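You operate a simulated robot arm through the tools that you are given. There is no shell and no other tool. Be economical: measure what you need, move in short steps, check, and stop when the job is done.

The job below is to be done with a simulated two-armed robot. You get a single attempt, and the scene is never put back.

JOB
Take the green soap on the long white table top and put it away on the open cabinet shelf. Open the door marked supplies, take the short black fibre pack and leave it on the green cupboard middle shelf, then shut the supplies. Take the grey twine ball on the long white table top and put it away on the open cabinet top. Put the steel jug on the bare right end of the old bench. Pick up the labels carton with one hand, pass it to the other hand and put it on the wide white table left front. The order is free. Set down upright: short black fibre pack, steel jug, labels carton.

The check looks at the end state, three seconds after you hand in, the way a careful person would. Anything else that was tipped, shoved, dropped, spilled or broken makes it a failure.

ROBOT AND FRAMES
Two 7-joint arms with two-finger parallel grippers on one trunk, on a base that drives. Base frame: it is fixed to the floor where the robot stands at the start and does not move with it; the origin is under the middle of the robot, x ahead of it, y to its left, z up. Readings come in mm, degrees, newtons and seconds.
The left shoulder is at the start at [60, 147, 543], the right one opposite. With the tool pointing down near the work surface each hand reaches from about 100 to 700 mm from the robot's upright axis, wherever it stands, measured 20 degrees to its own side. Places, roughly: bare right end of the old bench (31x23 cm) [-2320, -660, 780]; door marked supplies [-3200, 1200, 1400]; green cupboard middle shelf (21x51 cm) [-3180, 1360, 920]; green soap (4x6x3 cm) [700, 100, 800]; grey twine ball (7x7x6 cm) [600, -400, 800]; labels carton [500, -2000, 250]; open cabinet shelf (58x22 cm) [-5560, -160, 480]; open cabinet top [-5700, -200, 900]; short black fibre pack (8x5x5 cm) [700, -100, 800]; steel jug (15x10x16 cm) [600, -600, 900]; wide white table left front [-2000, -3400, 800]. Payload 3.43 kg a hand.
The TCP of each hand is the grasp point between the finger pads, 30 mm short of the fingertips. In the tool frame z runs along the fingers and y along their closing line. Largest opening 94 mm; finger width 28, thickness 10; the body of the gripper, 50 by 96 mm, starts 55 mm behind the TCP.
Orientation is told as [roll, pitch, yaw] about the base's x, y, z axes, in that order, counted from this pose: with the fingers straight down and closing along the base's y, the tool's x points along the base's -x, its y along +y and its z along -z.

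CONTROLS
- The arms move only by the tool jog_arm. It takes "left_plan", "right_plan" or both (then of equal length, played together; a hand with none holds still); each is a list of rows, each a list of 7 numbers: the shift along the tool's x, y, z in units of 250 mm (1.0 is 250 mm), then the turn, a rotation vector about the tool's x, y, z in units of 90 degrees (1.0 is 90 degrees), then the opening in per cent of the stroke, from 0 (shut) to 100 (fully open). In form: [[x, y, z, rx, ry, rz, gripper], ...]. A call has 1 to 12 rows; each row is the pose to reach, as a shift and turn from the pose commanded when the call began, along the tool's axes at that moment. A call with a number of a shift or a turn outside -1 to 1 is refused whole. Rows are played at 5 a second. More than 50 mm and 8.6 degrees between two rows, or a gripper value outside its range, and nothing of the call is played. A pose out of reach is approached as far as the arm can. The call stops where the force on the tool passes 40 N (or 10 N more than at its start, if that is more) or the arm is blocked; 0.2 s more then pass. The fingers move at their own pace (about 72 mm/s each) and stop on an object; they squeeze with about 31 N. The grip force told is the motor's: it shows also when the fingers shut on nothing. Time passes only in rows, and 0.2 s behind the last, so rows that repeat a pose let the fingers close. It gives the time, the measured TCP pose, the force on the tool (base axes), the opening and the grip force at its end, in the units of the frame above (readings bear some noise), with the torque about the TCP (base axes, N m) and any sound that the robot's microphone picked up, and new pictures: "show" is both (left out), scene, wrist or none (wrist: the cameras of the hands that moved).
- Cameras (640 x 400 px; columns grow to the right, rows downward): "scene" is now at [52.4, -33.9, 1190.5]; the picture's right is [-0.31, -0.95, 0.00], its down [-0.38, 0.13, -0.92] and it looks along [0.87, -0.29, -0.40] (base axes); focal length 263 px, centre (320, 200). "left" rides on the left gripper at [76, -14, -102] in its tool frame; the picture's right is [0.18, 0.98, 0.00], its down [-0.75, 0.14, -0.64] and it looks along [-0.63, 0.12, 0.77] (tool axes); focal length 243 px, centre (320, 200). "right" rides on the right gripper at [76, 14, -103] in its tool frame; the picture's right is [-0.18, 0.98, 0.00], its down [-0.75, -0.14, -0.64] and it looks along [-0.63, -0.12, 0.77] (tool axes); focal length 243 px, centre (320, 200). There is no depth. A picture from a camera that has moved, and an enlarged one, comes with that camera's place and axes in the base frame and with its lens. The place of the scene camera against the robot may be out by one fixed shift of up to 12 mm in any direction.
- slide_trunk(by): slides the trunk up (or, below 0, down) by that many mm; the arms and the scene camera ride with it, the base frame stays. It gives what a move gives, with no picture.
- roll_base(legs): drives the robot by 1 to 6 legs, each [ahead, left, turn to the left] in mm, mm and degrees, along the robot's own axes; the way and the turn of a leg run together, so that a leg with both is an arc; at most 1500 mm and 180 degrees a leg. The arms and the cameras ride along, it lands a little off, and it stops where it bumps. It gives what a move gives, and a new picture of the scene camera.
- aim_head(pan, tilt): turns the head with the scene camera to pan (to the left, within 86 degrees either way) and tilt (down, from -29 to 69), counted from straight ahead of the robot. It gives what a move gives, and a new picture of the scene camera.
- zoom(camera, box): a new picture of the part [left, top, right, bottom] of that camera's present view, enlarged. The clock stands still meanwhile.
- finish_job(): hands the job in; it is judged then, once.

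Work in short steps. Places have to be worked out from the pictures, the camera data and where the tool is seen: move nearer, look again, correct. Check each grasp and each placing, and mend what went wrong. You have 196 turns and 260 pictures in all, those below and enlarged ones among them. Open the grippers and draw the arms clear of the work before you hand the job in, unless the task says otherwise; then end with one line.

The tools are called after "Request:" as name(argument=value, ...) on one line, values as JSON. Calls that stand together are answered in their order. jog_arm: Moves the arms, as the interface text tells. Its arguments: {"type":"object","properties":{"left_plan":{"type":"array","items":{"type":"array","items":{"type":"number"}}},"right_plan":{"type":"array","items":{"type":"array","items":{"type":"number"}}},"show":{"type":"string","enum":["both","scene","wrist","none"]}},"required":[]} The other tools are called the same way: slide_trunk (by) slides the trunk up or down; roll_base (legs) drives the base; aim_head (pan, tilt) turns the head that bears the scene camera; zoom (camera, box) takes an enlarged picture of a part of a camera's view; finish_job () hands the job in.

At the start:

```text
time: 0.0
left_ee_pos: [312.0, -6.1, 994.3]
left_ee_rot: [0.0, 0.1, 0.0]
left_ft_force: [0.3, -0.4, -1.4]
left_wrist_torque: [0.01, -0.01, -0.02]
left_opening: 93.9
left_gripper_force: 0.1
right_ee_pos: [251.6, -287.1, 994.3]
right_ee_rot: [-0.1, 0.0, 0.1]
right_ft_force: [0.1, -0.2, 0.1]
right_wrist_torque: [0.0, 0.03, 0.0]
right_opening: 94.1
right_gripper_force: 0.0
trunk travel left (down, up): [-250.0, 0.0]
robot x, y, heading: [1.0, 1.1, 0.1]
head pan, tilt: [-18.2, 23.7]
```

scene: 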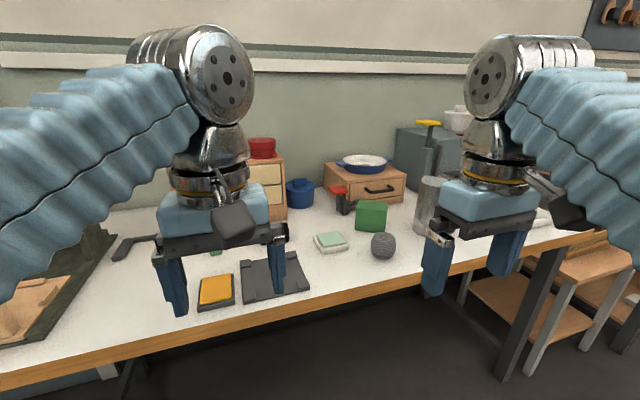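
right: 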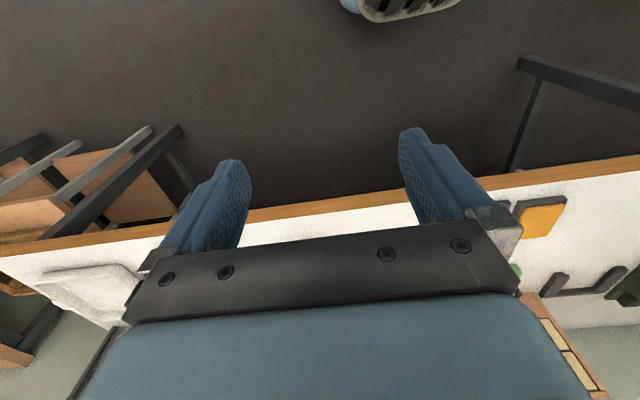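
left: 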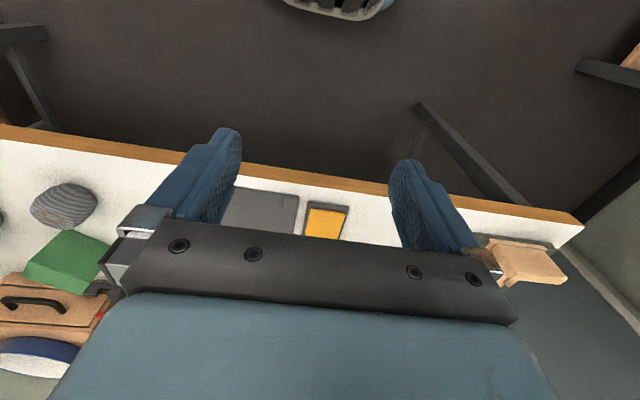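

The table in view carries several objects; I'll enlarge the scene to identify the soap, ball, pack and jug.

Request:
zoom(camera="scene", box=[180, 130, 420, 280])

Request:
aim_head(pan=-45, tilt=30)

```text
2.67 times, centred on (300, 205) of scene
camera zoom: at [52.4, -33.9, 1190.5], right [-0.31, -0.95, 0.0], down [-0.38, 0.13, -0.92], along [0.87, -0.29, -0.4], focal length 701 px, centre (373, 187)
```

zoom: 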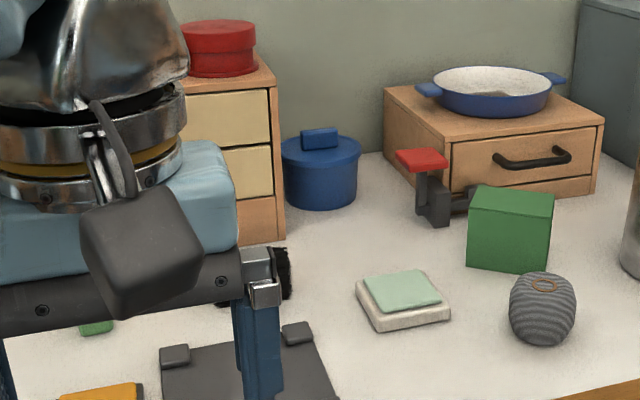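

```text
time: 0.9
left_ee_pos: [311.1, -7.3, 993.8]
left_ee_rot: [0.1, 0.0, 0.0]
left_ft_force: [0.0, 0.0, 1.2]
left_wrist_torque: [-0.04, 0.0, 0.0]
left_opening: 94.1
left_gripper_force: 0.0
right_ee_pos: [251.5, -286.8, 993.7]
right_ee_rot: [0.0, -0.1, 0.0]
right_ft_force: [0.3, 0.5, 0.6]
right_wrist_torque: [0.0, -0.02, 0.01]
right_opening: 93.8
right_gripper_force: 0.1
trunk travel left (down, up): [-250.0, 0.0]
robot x, y, heading: [-2.6, -3.4, -0.3]
head pan, tilt: [-45.0, 30.0]
camera scene: at [28.6, -68.9, 1180.5], right [-0.71, -0.71, 0.0], down [-0.35, 0.35, -0.87], along [0.61, -0.61, -0.5], focal length 263 px, centre (320, 200)
```

scene: 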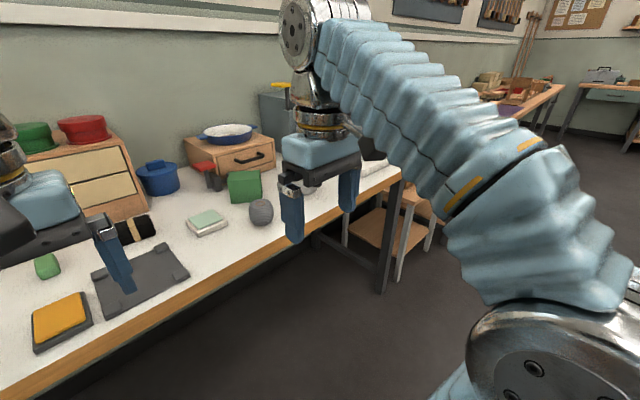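

Now the soap (small green block) and a black pack with a band show. I'll enlarge the left part and also look from the head-on left.

Request:
zoom(camera="scene", box=[0, 180, 240, 330])

Request:
aim_head(pan=15, tilt=30)

```text
2.67 times, centred on (120, 255) of scene
camera zoom: at [28.6, -68.9, 1180.5], right [-0.71, -0.71, 0.0], down [-0.35, 0.35, -0.87], along [0.61, -0.61, -0.5], focal length 701 px, centre (853, 53)
```

zoom: 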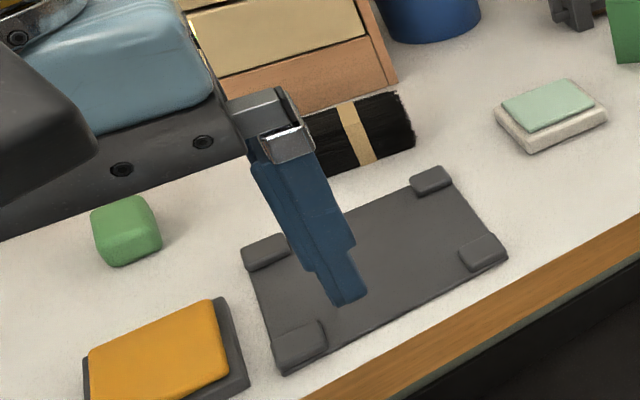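

```text
time: 2.2
left_ee_pos: [313.1, -5.7, 994.4]
left_ee_rot: [0.0, 0.0, -0.1]
left_ft_force: [-0.7, 0.2, 0.5]
left_wrist_torque: [0.0, 0.01, 0.01]
left_opening: 93.9
left_gripper_force: 0.1
right_ee_pos: [252.0, -286.8, 994.4]
right_ee_rot: [0.0, -0.1, -0.1]
right_ft_force: [0.7, 0.0, 0.2]
right_wrist_torque: [0.02, 0.02, -0.03]
right_opening: 93.8
right_gripper_force: 0.0
trunk travel left (down, up): [-250.0, 0.0]
robot x, y, heading: [-1.6, -1.9, 0.2]
head pan, tilt: [15.0, 30.0]
camera scene: at [52.0, 18.4, 1180.5], right [0.26, -0.97, 0.0], down [-0.48, -0.13, -0.87], along [0.84, 0.22, -0.5], focal length 263 px, centre (320, 200)
```

scene: 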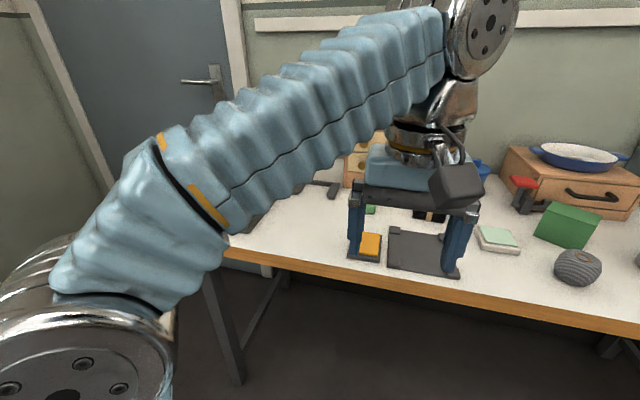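

Rough estimates: soap ≈ (700, 46), pack ≈ (687, −110), ball ≈ (546, −371), table front edge ≈ x 400. I drive ahead 120 mm to bring all into reach.

Request:
roll_base(legs=[[120, 0, 0]])

```text
time: 3.5
left_ee_pos: [430.5, -6.5, 993.9]
left_ee_rot: [0.0, -0.1, -0.1]
left_ft_force: [0.3, -0.2, -0.1]
left_wrist_torque: [0.0, -0.03, 0.0]
left_opening: 93.7
left_gripper_force: 0.1
right_ee_pos: [371.3, -288.4, 994.6]
right_ee_rot: [0.1, -0.1, -0.1]
right_ft_force: [-0.6, -0.1, -0.7]
right_wrist_torque: [-0.04, -0.02, -0.01]
right_opening: 94.2
right_gripper_force: 0.0
trunk travel left (down, up): [-250.0, 0.0]
robot x, y, heading: [119.0, 0.2, -0.2]
head pan, tilt: [15.0, 30.0]
camera scene: at [171.7, 18.2, 1180.5], right [0.26, -0.97, 0.0], down [-0.48, -0.13, -0.87], along [0.84, 0.22, -0.5], focal length 263 px, centre (320, 200)
```

scene: 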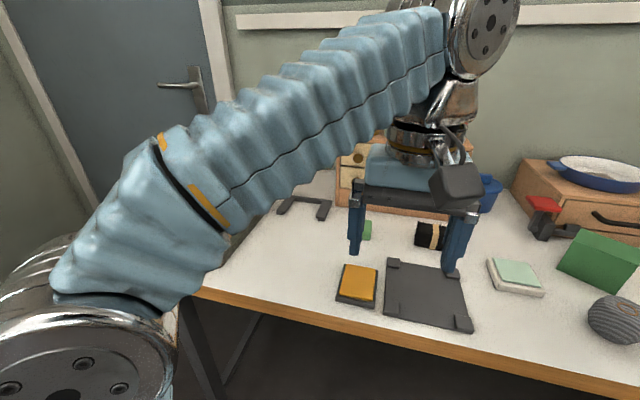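

I shift both hands to look down: left toward the soap, right toward the ball, still high.

Request:
jog_arm(left_plan=[[-0.15, 0.05, 0, 0, 0, 0, 100], [-0.3, 0.1, 0, 0, 0, 0, 100], [-0.45, 0.15, 0, 0, 0, 0, 100], [-0.56, 0.2, 0, 0, 0, 0, 100]], right_plan=[[-0.1, -0.08, 0, 0, 0, 0, 100], [-0.2, -0.16, 0, 0, 0, 0, 100], [-0.3, -0.24, 0, 0, 0, 0, 100], [-0.4, -0.33, 0, 0, 0, 0, 100]])

```text
time: 4.5
left_ee_pos: [536.7, 57.5, 1000.8]
left_ee_rot: [-1.6, -3.0, 0.4]
left_ft_force: [0.2, -3.9, -0.4]
left_wrist_torque: [0.3, 0.02, 0.05]
left_opening: 93.9
left_gripper_force: 0.1
left hand out of reach, approached as far as the arm can: row 2, 3, 4
right_ee_pos: [471.2, -372.4, 993.6]
right_ee_rot: [0.4, -0.2, 0.1]
right_ft_force: [0.4, -3.9, -1.1]
right_wrist_torque: [0.31, -0.01, -0.01]
right_opening: 94.1
right_gripper_force: 0.0
trunk travel left (down, up): [-250.0, 0.0]
robot x, y, heading: [121.7, -0.3, -0.1]
head pan, tilt: [15.0, 30.0]
camera scene: at [172.9, 13.4, 1180.4], right [0.26, -0.97, 0.0], down [-0.48, -0.12, -0.87], along [0.84, 0.22, -0.5], focal length 263 px, centre (320, 200)
camera right: at [394.0, -361.8, 1096.8], right [0.18, 0.98, 0.01], down [0.75, -0.14, 0.64], along [0.63, -0.11, -0.77], focal length 243 px, centre (320, 200)
camera left: at [455.4, 44.0, 1100.7], right [-0.19, 0.98, -0.04], down [0.72, 0.17, 0.68], along [0.67, 0.1, -0.74], focal length 243 px, centre (320, 200)
```

scene: 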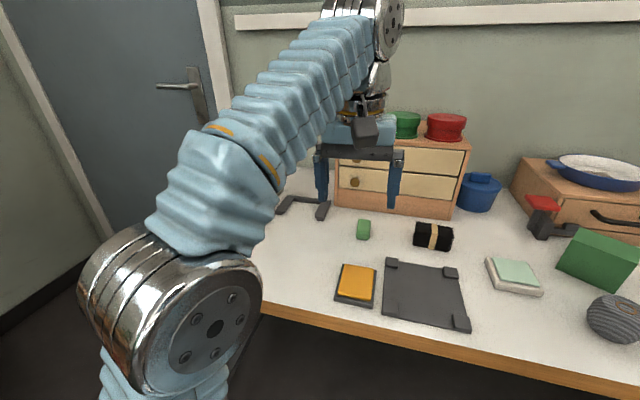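
right: 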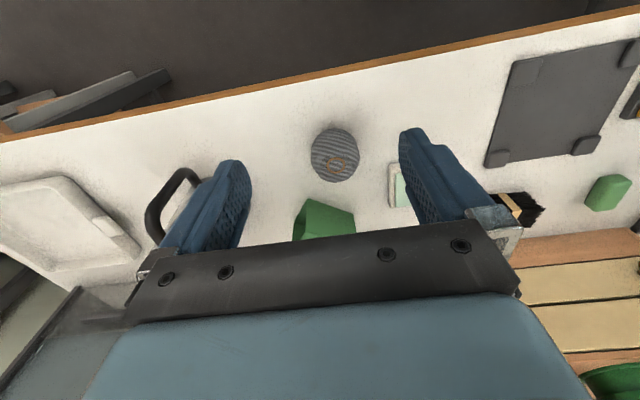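
left: 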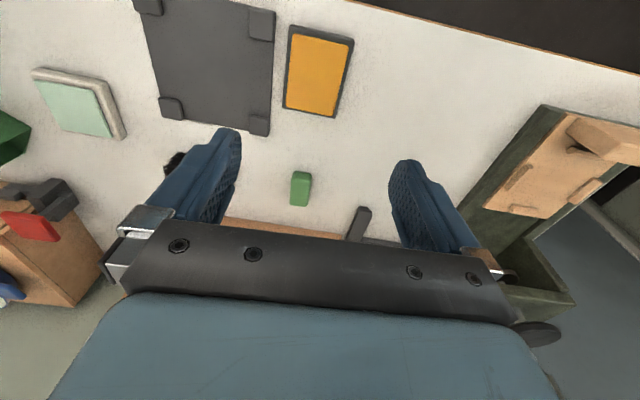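

Triangulating: soap ≈ (716, 48, z≈788), ball ≈ (559, −368). The left arm lacks reach this high, so I lower both hands before going further ahead.

Request:
jog_arm(left_plan=[[0, 0, 0.18, 0, 0, 0, 100], [0, 0, 0.36, 0, 0, 0, 100], [0, 0, 0.5, 0, 0, 0, 100]], right_plan=[[0, 0, 0.18, 0, 0, 0, 100], [-0.17, 0.01, 0.36, 0, 0, 0, 100], [-0.34, 0.016, 0.4, 0, 0, 0, 100]])

```text
refused: row 2 steps farther than a row can; nothing moved
```

Row too long; I split it finer.

Request:
jog_arm(left_plan=[[0, 0, 0.15, 0, 0, 0, 100], [0, 0, 0.3, 0, 0, 0, 100], [0, 0, 0.4, 0, 0, 0, 100], [0, 0, 0.5, 0, 0, 0, 100]], right_plan=[[0, 0, 0.18, 0, 0, 0, 100], [0, 0.01, 0.36, 0, 0, 0, 100], [-0.17, 0.016, 0.38, 0, 0, 0, 100], [-0.34, 0.016, 0.38, 0, 0, 0, 100]], show="wrist")

```text
time: 5.5
left_ee_pos: [540.6, 58.4, 875.4]
left_ee_rot: [-1.9, -3.1, 0.7]
left_ft_force: [-0.3, 0.0, -0.1]
left_wrist_torque: [-0.02, -0.06, -0.01]
left_opening: 94.0
left_gripper_force: 0.1
right_ee_pos: [554.9, -367.0, 899.8]
right_ee_rot: [-0.2, 0.0, -0.2]
right_ft_force: [-0.4, 0.2, -0.2]
right_wrist_torque: [0.01, -0.01, -0.01]
right_opening: 94.0
right_gripper_force: 0.0
trunk travel left (down, up): [-250.0, 0.0]
robot x, y, heading: [119.9, -2.5, -0.2]
head pan, tilt: [15.0, 30.0]
camera right: at [478.5, -353.2, 1002.8], right [0.19, 0.98, 0.0], down [0.75, -0.14, 0.64], along [0.63, -0.12, -0.77], focal length 243 px, centre (320, 200)
camera left: at [459.5, 46.7, 974.7], right [-0.19, 0.98, -0.04], down [0.72, 0.17, 0.68], along [0.67, 0.1, -0.73], focal length 243 px, centre (320, 200)
```

right: 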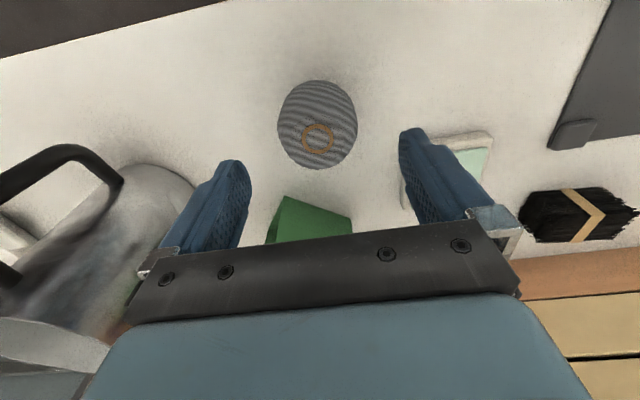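
left: 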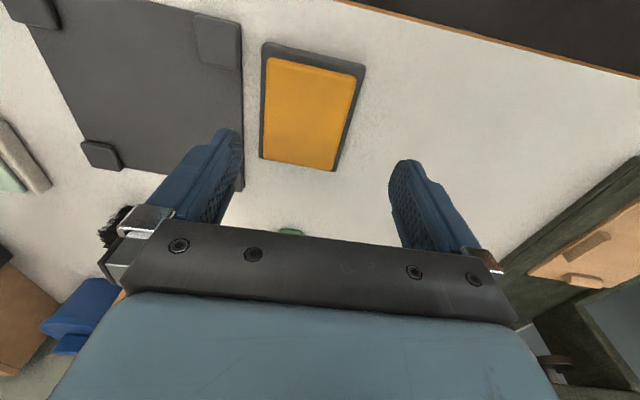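

The ball is centred between the right fingers ≈ (558, −369). I lower the right hand and close it, while the left goes ahead over the soap and straightens.

Request:
jog_arm(left_plan=[[-0.15, -0.01, 0.01, -0.005, 0.01, 0, 100], [-0.3, -0.02, 0.02, -0.01, 0.02, 0, 100], [-0.45, -0.03, 0.03, -0.02, 0.034, 0, 100], [-0.6, -0.04, 0.04, -0.02, 0.034, 0, 100], [-0.68, -0.04, 0.04, -0.02, 0.034, 0, 100], [-0.68, -0.04, 0.04, -0.02, 0.034, 0, 100]], right_plan=[[-0.012, -0.008, 0.17, 0, 0, 0, 100], [-0.012, -0.008, 0.33, 0, 0, 0, 100], [-0.012, -0.008, 0.335, 0, 0, 0, 50], [-0.012, -0.008, 0.335, 0, 0, 0, 20], [-0.012, -0.008, 0.335, 0, 0, 0, 20], [-0.012, -0.008, 0.335, 0, 0, 0, 20]])

```text
time: 6.8
left_ee_pos: [700.1, 49.9, 873.0]
left_ee_rot: [-0.2, -0.1, 0.6]
left_ft_force: [0.1, -0.1, -1.3]
left_wrist_torque: [0.0, -0.01, -0.01]
left_opening: 94.4
left_gripper_force: 0.0
left hand out of reach, approached as far as the arm can: row 5, 6
right_ee_pos: [558.5, -368.2, 815.5]
right_ee_rot: [0.0, -0.1, 0.0]
right_ft_force: [0.1, 0.9, 1.8]
right_wrist_torque: [0.03, -0.04, -0.02]
right_opening: 63.2
right_gripper_force: 30.9
trunk travel left (down, up): [-250.0, 0.0]
robot x, y, heading: [121.4, -0.1, 0.0]
head pan, tilt: [15.0, 30.0]
camera scene: at [171.9, 18.3, 1180.4], right [0.26, -0.97, 0.0], down [-0.48, -0.13, -0.87], along [0.84, 0.22, -0.5], focal length 263 px, centre (320, 200)
camera right: at [481.6, -355.4, 918.5], right [0.19, 0.98, 0.0], down [0.75, -0.14, 0.64], along [0.63, -0.12, -0.77], focal length 243 px, centre (320, 200)
camera left: at [625.0, 35.1, 975.3], right [-0.2, 0.98, 0.0], down [0.75, 0.15, 0.64], along [0.63, 0.12, -0.77], focal length 243 px, centre (320, 200)
```

scene: 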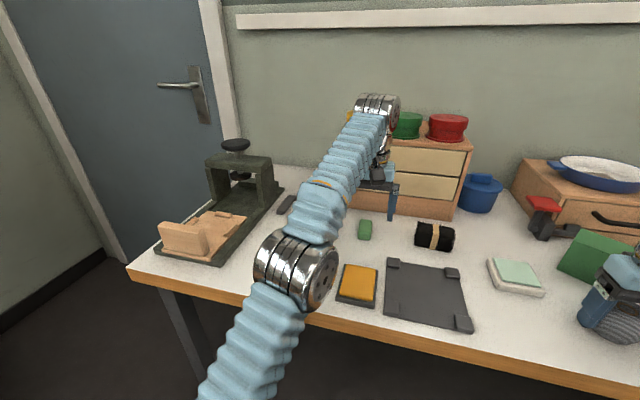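
right: 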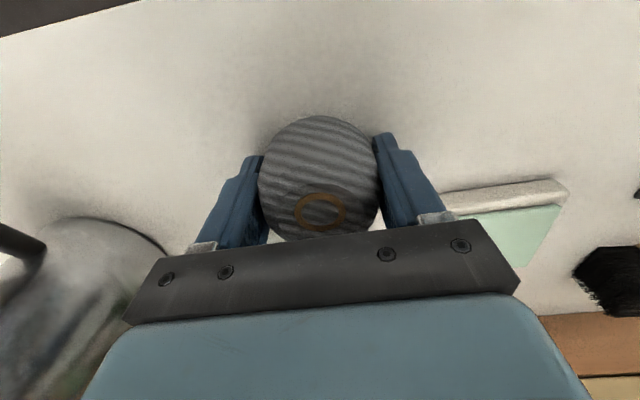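
left: 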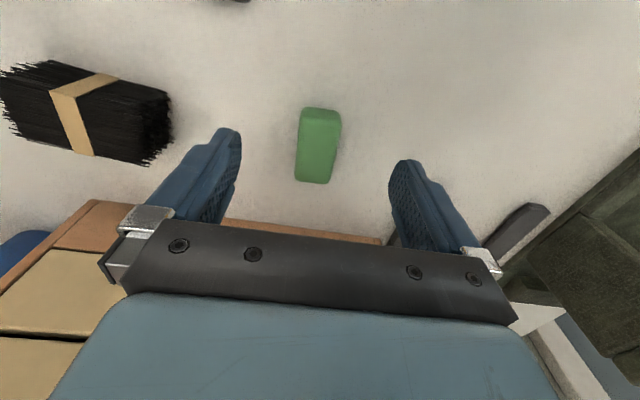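

Ball is held (63 mm, 31 N). Soap ≈ (717, 50); I lower the left hand onto it and lift the ball slightly.

Request:
jog_arm(left_plan=[[0, 0, 0.14, 0, 0, 0, 100], [-0.03, 0, 0.22, 0, 0, 0, 100], [-0.05, 0, 0.268, 0, 0, 0, 100], [-0.05, 0, 0.268, 0, 0, 0, 60], [-0.05, 0, 0.268, 0, 0, 0, 20], [-0.05, 0, 0.268, 0, 0, 0, 20], [-0.05, 0, 0.268, 0, 0, 0, 20]], right_plan=[[0, 0, -0.1, 0, 0, 0, 20], [0, 0, -0.2, 0, 0, 0, 20], [0, 0, -0.3, 0, 0, 0, 20], [0, 0, -0.3, 0, 0, 0, 20], [0, 0, -0.3, 0, 0, 0, 20], [0, 0, -0.3, 0, 0, 0, 20], [0, 0, -0.3, 0, 0, 0, 20]])

```text
time: 8.2
left_ee_pos: [712.6, 53.2, 810.3]
left_ee_rot: [0.1, -0.6, 0.9]
left_ft_force: [-0.3, 1.2, 17.4]
left_wrist_torque: [0.06, 0.21, 0.05]
left_opening: 31.8
left_gripper_force: 11.3
right_ee_pos: [557.5, -368.3, 891.1]
right_ee_rot: [0.1, -0.2, 0.1]
right_ft_force: [0.1, 0.4, -1.1]
right_wrist_torque: [0.02, 0.01, -0.02]
right_opening: 63.0
right_gripper_force: 31.2
trunk travel left (down, up): [-250.0, 0.0]
robot x, y, heading: [121.6, 2.0, -0.2]
head pan, tilt: [15.0, 30.0]
stopped in row 6 (left hand): the force on the tool passed its limit at 46 N (the readings are from after the stop); the commanded pose is now the measured one
camera scene: at [170.7, 18.4, 1180.2], right [0.26, -0.97, 0.0], down [-0.48, -0.13, -0.87], along [0.84, 0.22, -0.5], focal length 263 px, centre (320, 200)
camera right: at [480.6, -356.2, 994.6], right [0.18, 0.98, 0.0], down [0.75, -0.14, 0.64], along [0.63, -0.12, -0.77], focal length 243 px, centre (320, 200)
camera left: at [636.4, 36.5, 912.4], right [-0.2, 0.98, 0.0], down [0.74, 0.15, 0.65], along [0.64, 0.13, -0.76], focal length 243 px, centre (320, 200)
```

scene: 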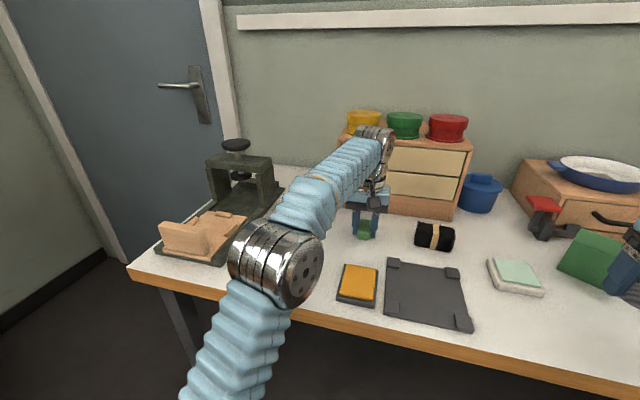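
right: 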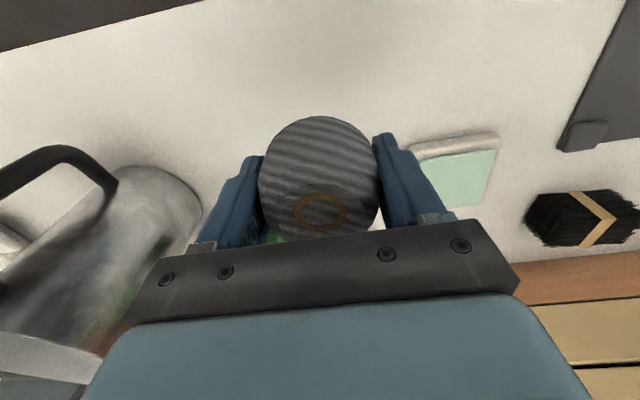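
left: 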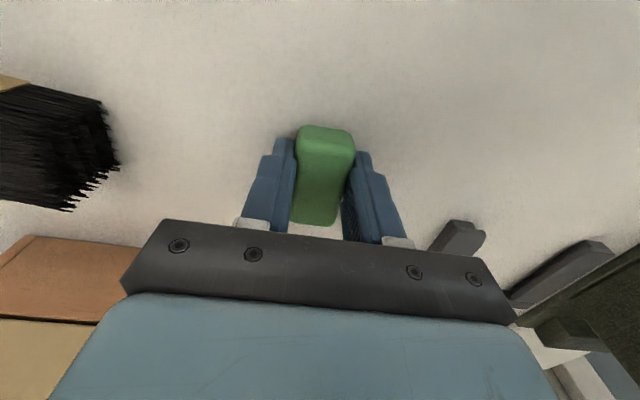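

The tips touched the table (top ≈ 779). I raise the left 6 mm, close fully and check the grip, then lift.

Request:
jog_arm(left_plan=[[0, 0, -0.02, 0, 0, 0, 20], [0, 0, -0.02, 0, 0, 0, 10], [0, 0, -0.02, 0, 0, 0, 10], [0, 0, -0.12, 0, 0, 0, 10], [0, 0, -0.24, 0, 0, 0, 10]], show="wrist")

```text
time: 9.4
left_ee_pos: [712.1, 49.9, 857.0]
left_ee_rot: [0.1, -0.2, 0.8]
left_ft_force: [0.7, 0.8, -0.6]
left_wrist_torque: [0.01, -0.01, -0.01]
left_opening: 31.0
left_gripper_force: 30.9
left hand out of reach, approached as far as the arm can: row 5
right_ee_pos: [559.0, -369.6, 890.8]
right_ee_rot: [-0.1, -0.2, -0.1]
right_ft_force: [-0.5, 0.5, -1.2]
right_wrist_torque: [0.01, 0.0, -0.06]
right_opening: 62.8
right_gripper_force: 30.7
trunk travel left (down, up): [-250.0, 0.0]
robot x, y, heading: [121.8, 4.3, -0.2]
head pan, tilt: [15.0, 30.0]
camera left: at [636.8, 35.2, 959.7], right [-0.2, 0.98, 0.0], down [0.75, 0.15, 0.65], along [0.63, 0.13, -0.76], focal length 243 px, centre (320, 200)
```

left: 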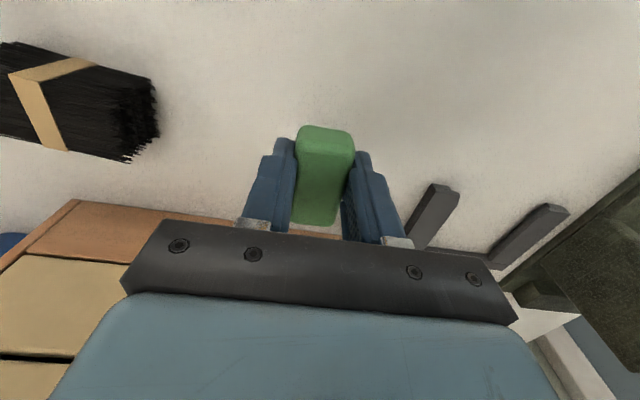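

Soap held at 31 N, ball too. I draw both arms back toward the body before driving.

Request:
jog_arm(left_plan=[[0.15, 0, -0.05, 0, 0, 0, 10], [0.3, 0, -0.1, 0, 0, 0, 10], [0.45, 0, -0.15, 0, 0, 0, 10], [0.6, 0, -0.2, 0, 0, 0, 10], [0.75, 0, -0.25, 0, 0, 0, 10], [0.88, 0, -0.3, 0, 0, 0, 10], [1.0, 0, -0.35, 0, 0, 0, 10]], right_plan=[[0, 0, -0.1, 0, 0, 0, 20], [0.1, 0, -0.15, 0, 0, 0, 20], [0.2, 0, -0.2, 0, 0, 0, 20], [0.3, 0, -0.25, 0, 0, 0, 20], [0.4, 0, -0.3, 0, 0, 0, 20], [0.5, 0, -0.35, 0, 0, 0, 20], [0.63, 0, -0.35, 0, 0, 0, 20]], show="none")

Request:
aim_head(pan=-80, tilt=20)

Request:
aim_head(pan=80, tilt=20)

```text
time: 11.0
left_ee_pos: [463.3, 50.2, 944.6]
left_ee_rot: [0.1, -0.3, 0.9]
left_ft_force: [-0.4, -0.7, -1.3]
left_wrist_torque: [0.0, 0.05, 0.04]
left_opening: 31.4
left_gripper_force: 31.0
right_ee_pos: [401.3, -369.6, 978.4]
right_ee_rot: [0.1, -0.2, -0.1]
right_ft_force: [0.0, -0.4, -1.0]
right_wrist_torque: [0.01, 0.01, 0.0]
right_opening: 63.1
right_gripper_force: 30.8
trunk travel left (down, up): [-250.0, 0.0]
robot x, y, heading: [120.5, -1.2, 0.1]
head pan, tilt: [15.0, 30.0]
```

```text
time: 12.7
left_ee_pos: [462.0, 49.1, 944.2]
left_ee_rot: [0.1, -0.2, 0.8]
left_ft_force: [0.0, -0.1, -1.1]
left_wrist_torque: [-0.01, -0.02, 0.0]
left_opening: 31.4
left_gripper_force: 31.2
right_ee_pos: [403.2, -369.8, 979.2]
right_ee_rot: [0.1, -0.1, -0.1]
right_ft_force: [-0.6, 0.8, -0.5]
right_wrist_torque: [0.03, 0.0, 0.0]
right_opening: 63.1
right_gripper_force: 30.7
trunk travel left (down, up): [-250.0, 0.0]
robot x, y, heading: [121.4, -0.1, 0.1]
head pan, tilt: [-80.0, 20.0]
camera scene: at [100.6, -96.6, 1196.5], right [-0.98, -0.17, 0.0], down [-0.06, 0.34, -0.94], along [0.16, -0.93, -0.34], focal length 263 px, centre (320, 200)
```

scene: 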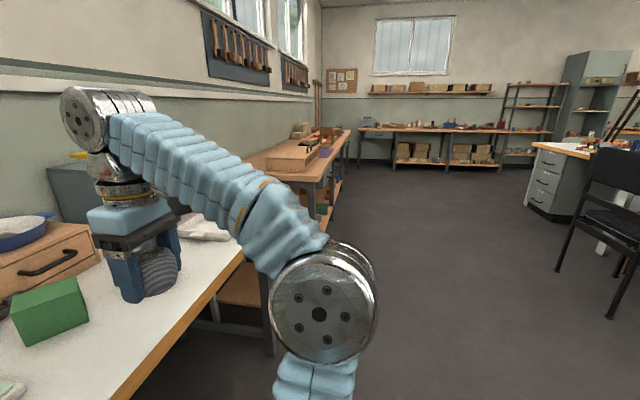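

```text
time: 15.2
left_ee_pos: [462.5, 50.3, 944.1]
left_ee_rot: [0.2, -0.5, 0.8]
left_ft_force: [0.2, 0.0, -0.6]
left_wrist_torque: [-0.01, -0.01, -0.03]
left_opening: 31.2
left_gripper_force: 31.0
right_ee_pos: [402.6, -369.5, 978.6]
right_ee_rot: [0.0, -0.1, -0.1]
right_ft_force: [0.3, -0.5, -0.4]
right_wrist_torque: [0.01, -0.03, -0.03]
right_opening: 63.0
right_gripper_force: 30.4
trunk travel left (down, up): [-250.0, 0.0]
robot x, y, heading: [119.2, -0.6, -0.0]
head pan, tilt: [80.0, 20.0]
camera scene: at [100.9, 86.8, 1196.5], right [0.98, -0.18, 0.0], down [-0.06, -0.34, -0.94], along [0.16, 0.93, -0.34], focal length 263 px, centre (320, 200)
```

scene: 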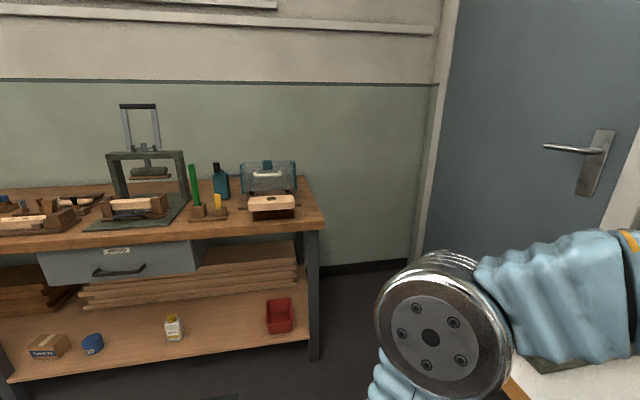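

Room is wide; I back off 450 mm and turn around in place, then look toward −x.

Request:
roll_base(legs=[[-450, 0, 0], [0, 0, 90]])

Request:
aim_head(pan=60, tilt=15)

```text
time: 21.7
left_ee_pos: [-383.0, 343.9, 944.9]
left_ee_rot: [0.1, -0.3, 91.4]
left_ft_force: [0.0, -0.6, -0.7]
left_wrist_torque: [-0.01, 0.02, -0.02]
left_opening: 31.1
left_gripper_force: 30.7
right_ee_pos: [36.5, 286.9, 978.9]
right_ee_rot: [0.0, -0.1, 90.4]
right_ft_force: [-0.5, -0.1, -0.4]
right_wrist_torque: [-0.02, -0.02, 0.02]
right_opening: 62.9
right_gripper_force: 31.0
trunk travel left (down, up): [-250.0, 0.0]
robot x, y, heading: [-329.8, 1.3, 90.5]
head pan, tilt: [80.0, 20.0]
camera scene: at [-426.9, -17.9, 1196.5], right [0.17, 0.99, 0.0], down [0.34, -0.06, -0.94], along [-0.93, 0.16, -0.34], focal length 263 px, centre (320, 200)
```

scene: 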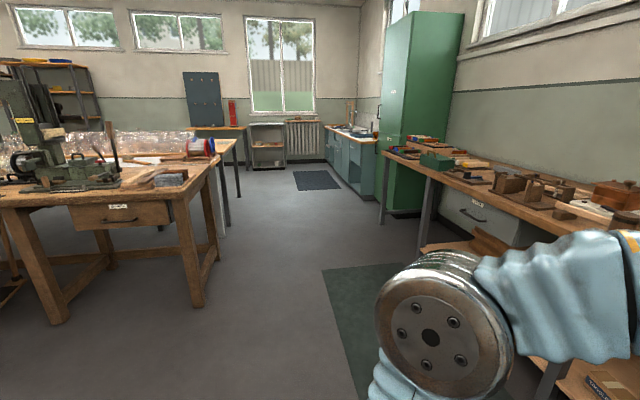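

```text
time: 22.6
left_ee_pos: [-382.9, 343.9, 943.8]
left_ee_rot: [0.1, -0.3, 91.4]
left_ft_force: [-0.7, 0.3, -1.3]
left_wrist_torque: [-0.01, 0.03, 0.0]
left_opening: 31.4
left_gripper_force: 31.4
right_ee_pos: [36.6, 287.2, 978.6]
right_ee_rot: [0.0, 0.0, 90.3]
right_ft_force: [-0.2, -0.5, -0.3]
right_wrist_torque: [0.04, -0.03, 0.07]
right_opening: 63.0
right_gripper_force: 30.8
trunk travel left (down, up): [-250.0, 0.0]
robot x, y, heading: [-330.3, -2.9, 90.3]
head pan, tilt: [60.0, 15.0]
camera scene: at [-416.4, 12.7, 1204.6], right [0.49, 0.87, 0.0], down [0.23, -0.13, -0.97], along [-0.84, 0.48, -0.26], focal length 263 px, centre (320, 200)
```

scene: 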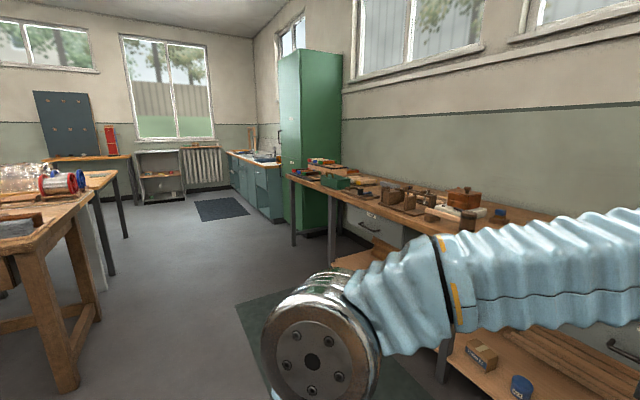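

The open cabinet stands at the far wall, the green cupboard to its right, old bench to the left. I zoom on the far cabinet.

Request:
roll_base(legs=[[0, 0, 90], [1300, 0, 0]])

Request:
aim_head(pan=0, tilt=15)

Request:
zoom(camera="scene", box=[240, 100, 400, 200])

```text
time: 32.9
left_ee_pos: [-1988.7, 3.1, 944.3]
left_ee_rot: [0.2, -0.3, 179.2]
left_ft_force: [0.7, 0.0, -0.5]
left_wrist_torque: [0.0, 0.01, 0.0]
left_opening: 31.0
left_gripper_force: 31.1
right_ee_pos: [-1916.2, 419.2, 979.2]
right_ee_rot: [0.0, 0.0, 178.2]
right_ft_force: [0.2, -0.4, 0.0]
right_wrist_torque: [-0.02, 0.02, 0.01]
right_opening: 63.1
right_gripper_force: 30.9
trunk travel left (down, up): [-250.0, 0.0]
robot x, y, heading: [-1641.0, 42.6, 178.0]
head pan, tilt: [60.0, 15.0]
camera scene: at [-1670.1, -43.6, 1204.7], right [-0.85, 0.53, 0.0], down [0.14, 0.22, -0.97], along [-0.51, -0.82, -0.26], focal length 263 px, centre (320, 200)
```

scene: 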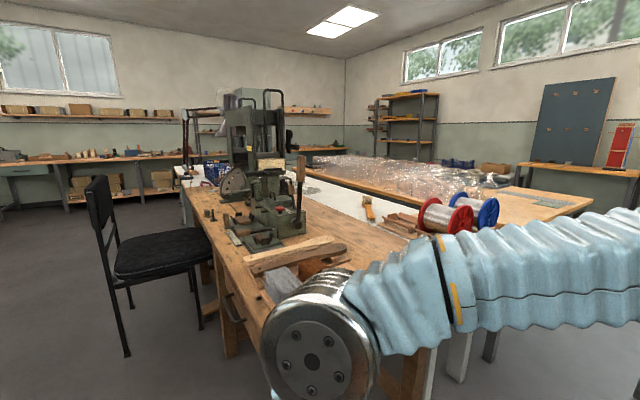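

```text
time: 34.2
left_ee_pos: [-1989.3, 2.9, 943.7]
left_ee_rot: [0.1, -0.2, 179.2]
left_ft_force: [0.2, -0.1, -0.6]
left_wrist_torque: [-0.01, 0.0, -0.02]
left_opening: 31.2
left_gripper_force: 30.6
right_ee_pos: [-1915.7, 418.8, 978.7]
right_ee_rot: [0.0, 0.0, 178.2]
right_ft_force: [-0.8, 0.0, -0.7]
right_wrist_torque: [0.02, -0.02, 0.01]
right_opening: 63.1
right_gripper_force: 30.6
trunk travel left (down, up): [-250.0, 0.0]
robot x, y, heading: [-1647.6, 40.9, 178.1]
head pan, tilt: [0.0, 15.0]
camera scene: at [-1714.4, 38.6, 1204.7], right [0.03, 1.0, 0.0], down [0.26, -0.01, -0.97], along [-0.97, 0.03, -0.26], focal length 263 px, centre (320, 200)
```

scene: 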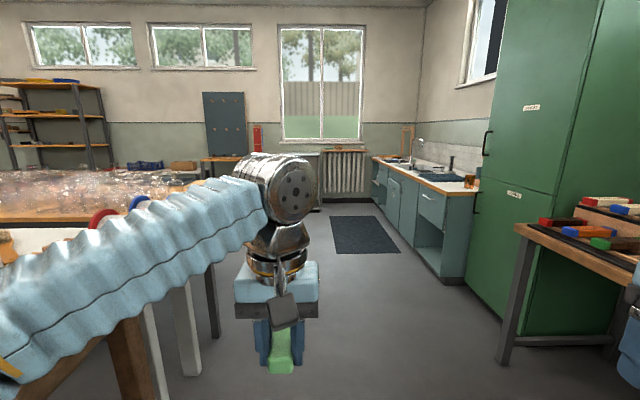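

```text
4.00 times, centred on (320, 150) of scene
camera zoom: at [-1714.4, 38.6, 1204.7], right [0.03, 1.0, 0.0], down [0.26, -0.01, -0.97], along [-0.97, 0.03, -0.26], focal length 1051 px, centre (320, 400)
```

zoom: 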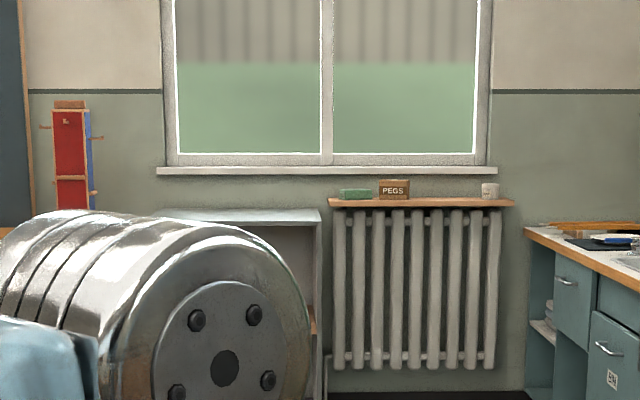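

The way ahead is clear (y from about −500 to 1000). I drive on toward the open cabinet, easing 100 mm to the right.

Request:
roll_base(legs=[[0, 0, 2], [1500, -100, 0], [1200, 0, 0]])

Request:
aim_head(pan=20, tilt=25)

```text
refused: leg 2 is longer than a leg can be; nothing moved
```

```text
time: 35.0
left_ee_pos: [-1990.0, 2.6, 944.2]
left_ee_rot: [0.2, -0.4, 179.2]
left_ft_force: [1.1, 1.0, -0.8]
left_wrist_torque: [0.01, 0.01, -0.02]
left_opening: 30.9
left_gripper_force: 30.4
right_ee_pos: [-1917.3, 419.6, 977.9]
right_ee_rot: [0.0, -0.2, 178.2]
right_ft_force: [-0.2, -0.1, -1.3]
right_wrist_torque: [0.02, 0.0, 0.01]
right_opening: 63.0
right_gripper_force: 30.7
trunk travel left (down, up): [-250.0, 0.0]
robot x, y, heading: [-1645.4, 41.9, 178.6]
head pan, tilt: [20.0, 25.0]
camera scene: at [-1708.5, 7.0, 1188.5], right [-0.31, 0.95, 0.0], down [0.4, 0.13, -0.91], along [-0.86, -0.28, -0.42], focal length 263 px, centre (320, 200)
```

scene: 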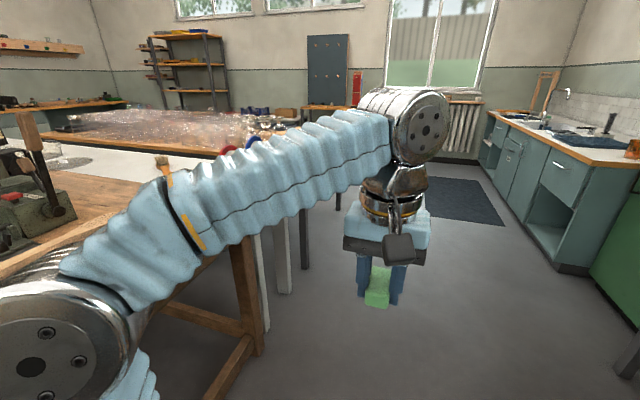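

Leg limit applies to the whole way; I use slightly shorter legs.

Request:
roll_base(legs=[[0, 0, 1.5], [1400, -100, 0], [1300, 0, 0]])

```text
time: 48.5
left_ee_pos: [-4682.7, 64.0, 944.4]
left_ee_rot: [0.0, -0.2, -177.7]
left_ft_force: [-0.2, -1.0, -0.6]
left_wrist_torque: [-0.01, -0.02, 0.01]
left_opening: 31.2
left_gripper_force: 31.2
right_ee_pos: [-4632.1, 485.6, 978.3]
right_ee_rot: [0.0, -0.1, -178.5]
right_ft_force: [-0.1, 0.4, 0.4]
right_wrist_torque: [0.01, 0.02, 0.02]
right_opening: 63.0
right_gripper_force: 31.1
trunk travel left (down, up): [-250.0, 0.0]
robot x, y, heading: [-4338.1, 127.1, -178.7]
head pan, tilt: [20.0, 25.0]
camera scene: at [-4402.2, 85.8, 1188.4], right [-0.36, 0.93, 0.0], down [0.39, 0.15, -0.91], along [-0.84, -0.33, -0.42], focal length 263 px, centre (320, 200)
```

scene: 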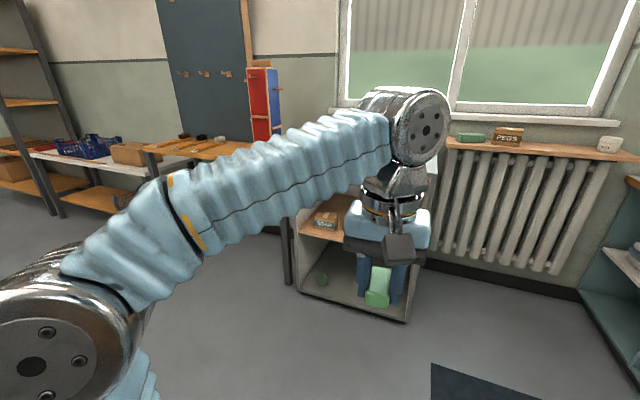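

The open cabinet (box on its shelf) is ahead-left, partly hidden by the left arm. I centre the robot on it and move the left hand aside to see.

Request:
jog_arm(left_plan=[[0, 0.16, 0, 0, 0, 0, 10], [0, 0.32, 0, 0, 0, 0, 10], [0, 0.48, 0, 0, 0, 0, 10], [0, 0.64, 0, 0, 0, 0, 10], [0, 0.8, 0, 0, 0, 0, 10]], show="none")

Request:
roll_base(legs=[[200, 300, -1.3]])

Request:
aim_head(pan=0, tilt=30)

```text
time: 49.7
left_ee_pos: [-4674.4, -135.3, 943.1]
left_ee_rot: [0.1, -0.2, -177.7]
left_ft_force: [0.2, 0.5, -0.4]
left_wrist_torque: [-0.02, -0.01, 0.01]
left_opening: 31.1
left_gripper_force: 31.0
right_ee_pos: [-4631.6, 485.1, 979.2]
right_ee_rot: [0.0, -0.2, -178.6]
right_ft_force: [0.4, 0.4, -1.2]
right_wrist_torque: [0.0, -0.02, 0.01]
right_opening: 63.0
right_gripper_force: 30.8
trunk travel left (down, up): [-250.0, 0.0]
robot x, y, heading: [-4342.9, 123.9, -178.6]
head pan, tilt: [20.0, 25.0]
```

```text
time: 52.0
left_ee_pos: [-4883.1, -425.5, 942.2]
left_ee_rot: [0.1, -0.4, -179.1]
left_ft_force: [-0.4, 1.4, -0.7]
left_wrist_torque: [-0.01, -0.01, -0.04]
left_opening: 30.8
left_gripper_force: 31.0
right_ee_pos: [-4825.6, 193.9, 979.6]
right_ee_rot: [-0.1, -0.1, 179.8]
right_ft_force: [-0.2, 1.2, -1.2]
right_wrist_torque: [0.01, 0.0, 0.0]
right_opening: 63.1
right_gripper_force: 31.0
trunk travel left (down, up): [-250.0, 0.0]
robot x, y, heading: [-4541.1, -171.5, 179.5]
head pan, tilt: [20.0, 25.0]
camera scene: at [-4604.7, -212.3, 1188.4], right [-0.34, 0.94, 0.0], down [0.4, 0.14, -0.91], along [-0.85, -0.31, -0.42], focal length 263 px, centre (320, 200)
```

scene: 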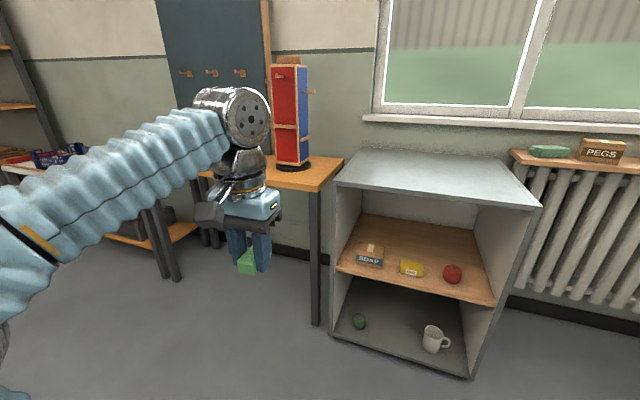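

```text
time: 52.9
left_ee_pos: [-4881.5, -426.2, 943.1]
left_ee_rot: [0.1, -0.2, -179.3]
left_ft_force: [-0.5, -0.4, -0.3]
left_wrist_torque: [0.04, -0.02, -0.01]
left_opening: 31.0
left_gripper_force: 30.8
right_ee_pos: [-4824.0, 193.9, 977.9]
right_ee_rot: [0.0, -0.1, 179.9]
right_ft_force: [0.9, -1.0, -0.4]
right_wrist_torque: [-0.03, -0.03, 0.0]
right_opening: 63.1
right_gripper_force: 31.2
trunk travel left (down, up): [-250.0, 0.0]
robot x, y, heading: [-4543.6, -177.5, 179.9]
head pan, tilt: [0.0, 30.0]
camera scene: at [-4608.5, -181.0, 1180.5], right [0.0, 1.0, 0.0], down [0.5, 0.0, -0.87], along [-0.87, 0.0, -0.5], focal length 263 px, centre (320, 200)
```

scene: 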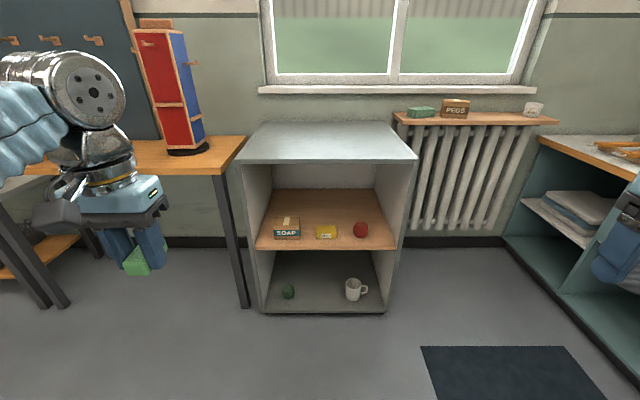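

Clear view: cabinet front ≈ x −5430, top z ≈ 850, spanning y ≈ −440…130; shelf z ≈ 480 with soap box, yellow box and red ball near its front. I'll set the ball on top first, driving closer.

Request:
roll_base(legs=[[380, 20, 0]])

Request:
aim_head(pan=0, tilt=45)

```text
time: 55.3
left_ee_pos: [-5263.0, -445.7, 943.0]
left_ee_rot: [0.1, -0.3, -179.0]
left_ft_force: [-0.3, 0.1, -0.7]
left_wrist_torque: [0.0, -0.02, 0.04]
left_opening: 31.1
left_gripper_force: 31.3
right_ee_pos: [-5204.4, 174.0, 978.7]
right_ee_rot: [-0.1, 0.0, 179.9]
right_ft_force: [0.2, 0.1, -1.3]
right_wrist_torque: [-0.03, 0.05, -0.02]
right_opening: 62.9
right_gripper_force: 31.1
trunk travel left (down, up): [-250.0, 0.0]
robot x, y, heading: [-4921.6, -195.2, 179.9]
head pan, tilt: [0.0, 30.0]
camera scene: at [-4988.4, -200.3, 1180.5], right [0.0, 1.0, 0.0], down [0.5, 0.0, -0.87], along [-0.87, 0.0, -0.5], focal length 263 px, centre (320, 200)
```

scene: 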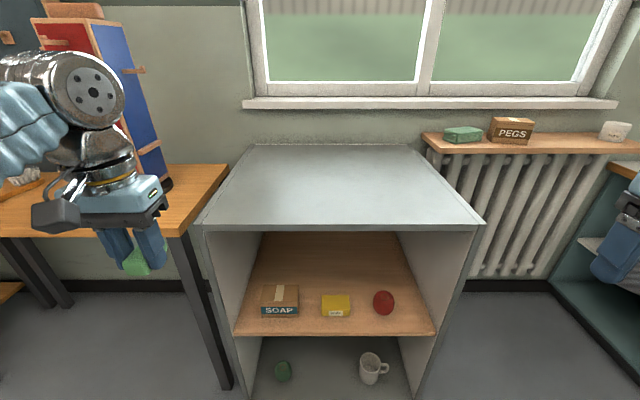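

```text
time: 56.0
left_ee_pos: [-5263.2, -445.7, 944.1]
left_ee_rot: [0.2, -0.2, -179.2]
left_ft_force: [0.1, 1.5, -0.7]
left_wrist_torque: [0.02, -0.02, 0.0]
left_opening: 31.1
left_gripper_force: 30.8
right_ee_pos: [-5204.3, 175.5, 979.2]
right_ee_rot: [0.0, 0.0, 180.0]
right_ft_force: [0.5, -0.8, -0.3]
right_wrist_torque: [-0.03, 0.01, -0.02]
right_opening: 63.0
right_gripper_force: 31.0
trunk travel left (down, up): [-250.0, 0.0]
robot x, y, heading: [-4921.7, -197.0, 180.0]
head pan, tilt: [0.0, 45.0]
camera scene: at [-4979.4, -200.4, 1157.9], right [0.0, 1.0, 0.0], down [0.71, 0.0, -0.71], along [-0.71, 0.0, -0.71], focal length 263 px, centre (320, 200)
```

scene: 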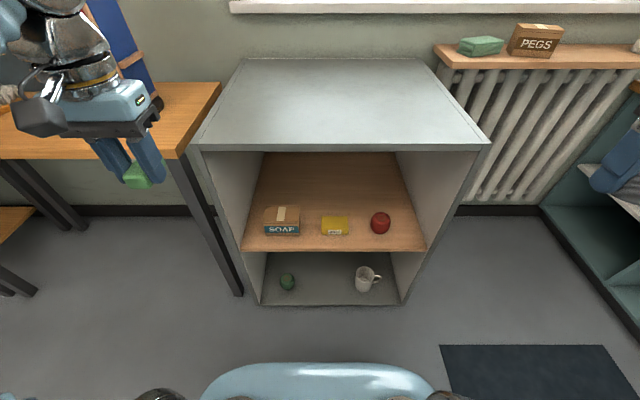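

Top edge triangulates to x ≈ −5457, z ≈ 842. I drive 130 mm nearer, then bring the right hand with the ball over the top.

Request:
roll_base(legs=[[130, 0, 0]])

Request:
jog_arm(right_plan=[[0, 0.15, 0.07, 0, 0, 0, 20], [-0.13, 0.28, 0.14, 0, 0, 0, 20], [-0.26, 0.41, 0.16, 0, 0, 0, 20], [-0.4, 0.54, 0.16, 0, 0, 0, 20], [-0.54, 0.66, 0.16, 0, 0, 0, 20], [-0.68, 0.78, 0.16, 0, 0, 0, 20], [-0.83, 0.85, 0.16, 0, 0, 0, 20], [-0.96, 0.88, 0.16, 0, 0, 0, 20]])

```text
time: 57.3
left_ee_pos: [-5395.6, -446.6, 942.9]
left_ee_rot: [0.1, -0.4, -179.1]
left_ft_force: [-0.6, -0.3, -0.2]
left_wrist_torque: [0.02, -0.01, 0.01]
left_opening: 30.9
left_gripper_force: 31.2
right_ee_pos: [-5336.3, 174.9, 978.2]
right_ee_rot: [0.0, 0.0, 179.8]
right_ft_force: [0.4, 1.3, -0.4]
right_wrist_torque: [0.0, 0.02, 0.01]
right_opening: 62.9
right_gripper_force: 30.5
trunk travel left (down, up): [-250.0, 0.0]
robot x, y, heading: [-5055.4, -196.6, 180.0]
head pan, tilt: [0.0, 45.0]
camera scene: at [-5111.2, -200.1, 1157.8], right [0.0, 1.0, 0.0], down [0.71, 0.0, -0.71], along [-0.71, 0.0, -0.71], focal length 263 px, centre (320, 200)
```

scene: 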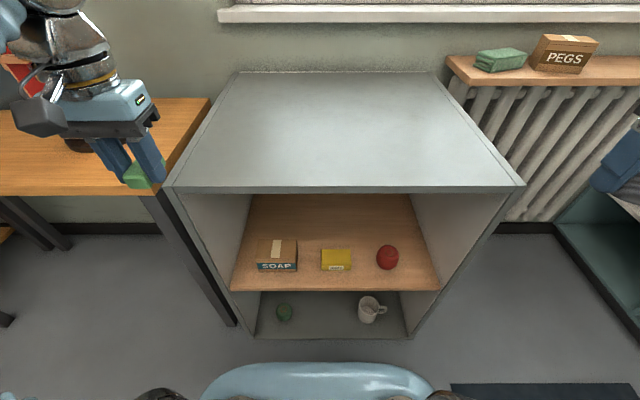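

```text
time: 59.1
left_ee_pos: [-5395.8, -446.3, 942.4]
left_ee_rot: [0.0, -0.4, -179.2]
left_ft_force: [0.0, -0.4, -0.9]
left_wrist_torque: [-0.03, 0.0, -0.03]
left_opening: 31.0
left_gripper_force: 30.8
right_ee_pos: [-5578.8, -45.8, 938.8]
right_ee_rot: [0.0, -0.4, 179.9]
right_ft_force: [0.7, -0.1, -0.7]
right_wrist_torque: [-0.01, 0.03, -0.01]
right_opening: 63.2
right_gripper_force: 31.0
trunk travel left (down, up): [-250.0, 0.0]
robot x, y, heading: [-5054.7, -194.0, 179.8]
head pan, tilt: [0.0, 45.0]
camera scene: at [-5111.0, -200.3, 1157.8], right [0.0, 1.0, 0.0], down [0.71, 0.0, -0.71], along [-0.71, 0.0, -0.71], focal length 263 px, centre (320, 200)
camera right: at [-5502.4, -62.1, 1042.8], right [-0.19, -0.98, 0.0], down [-0.75, 0.14, 0.65], along [-0.63, 0.12, -0.76], focal length 243 px, centre (320, 200)
```

scene: 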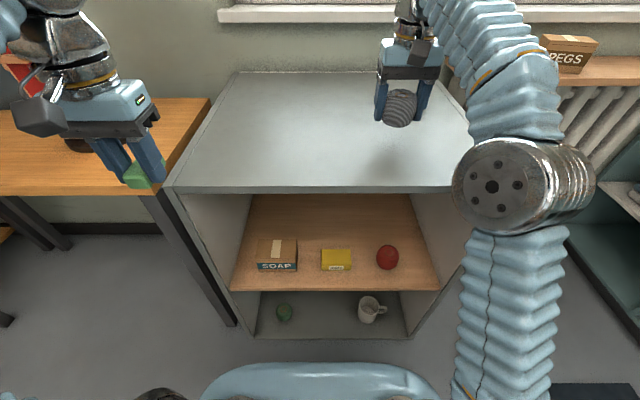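
right: 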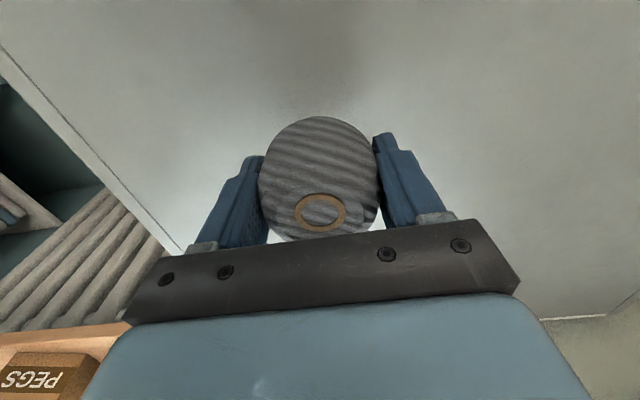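

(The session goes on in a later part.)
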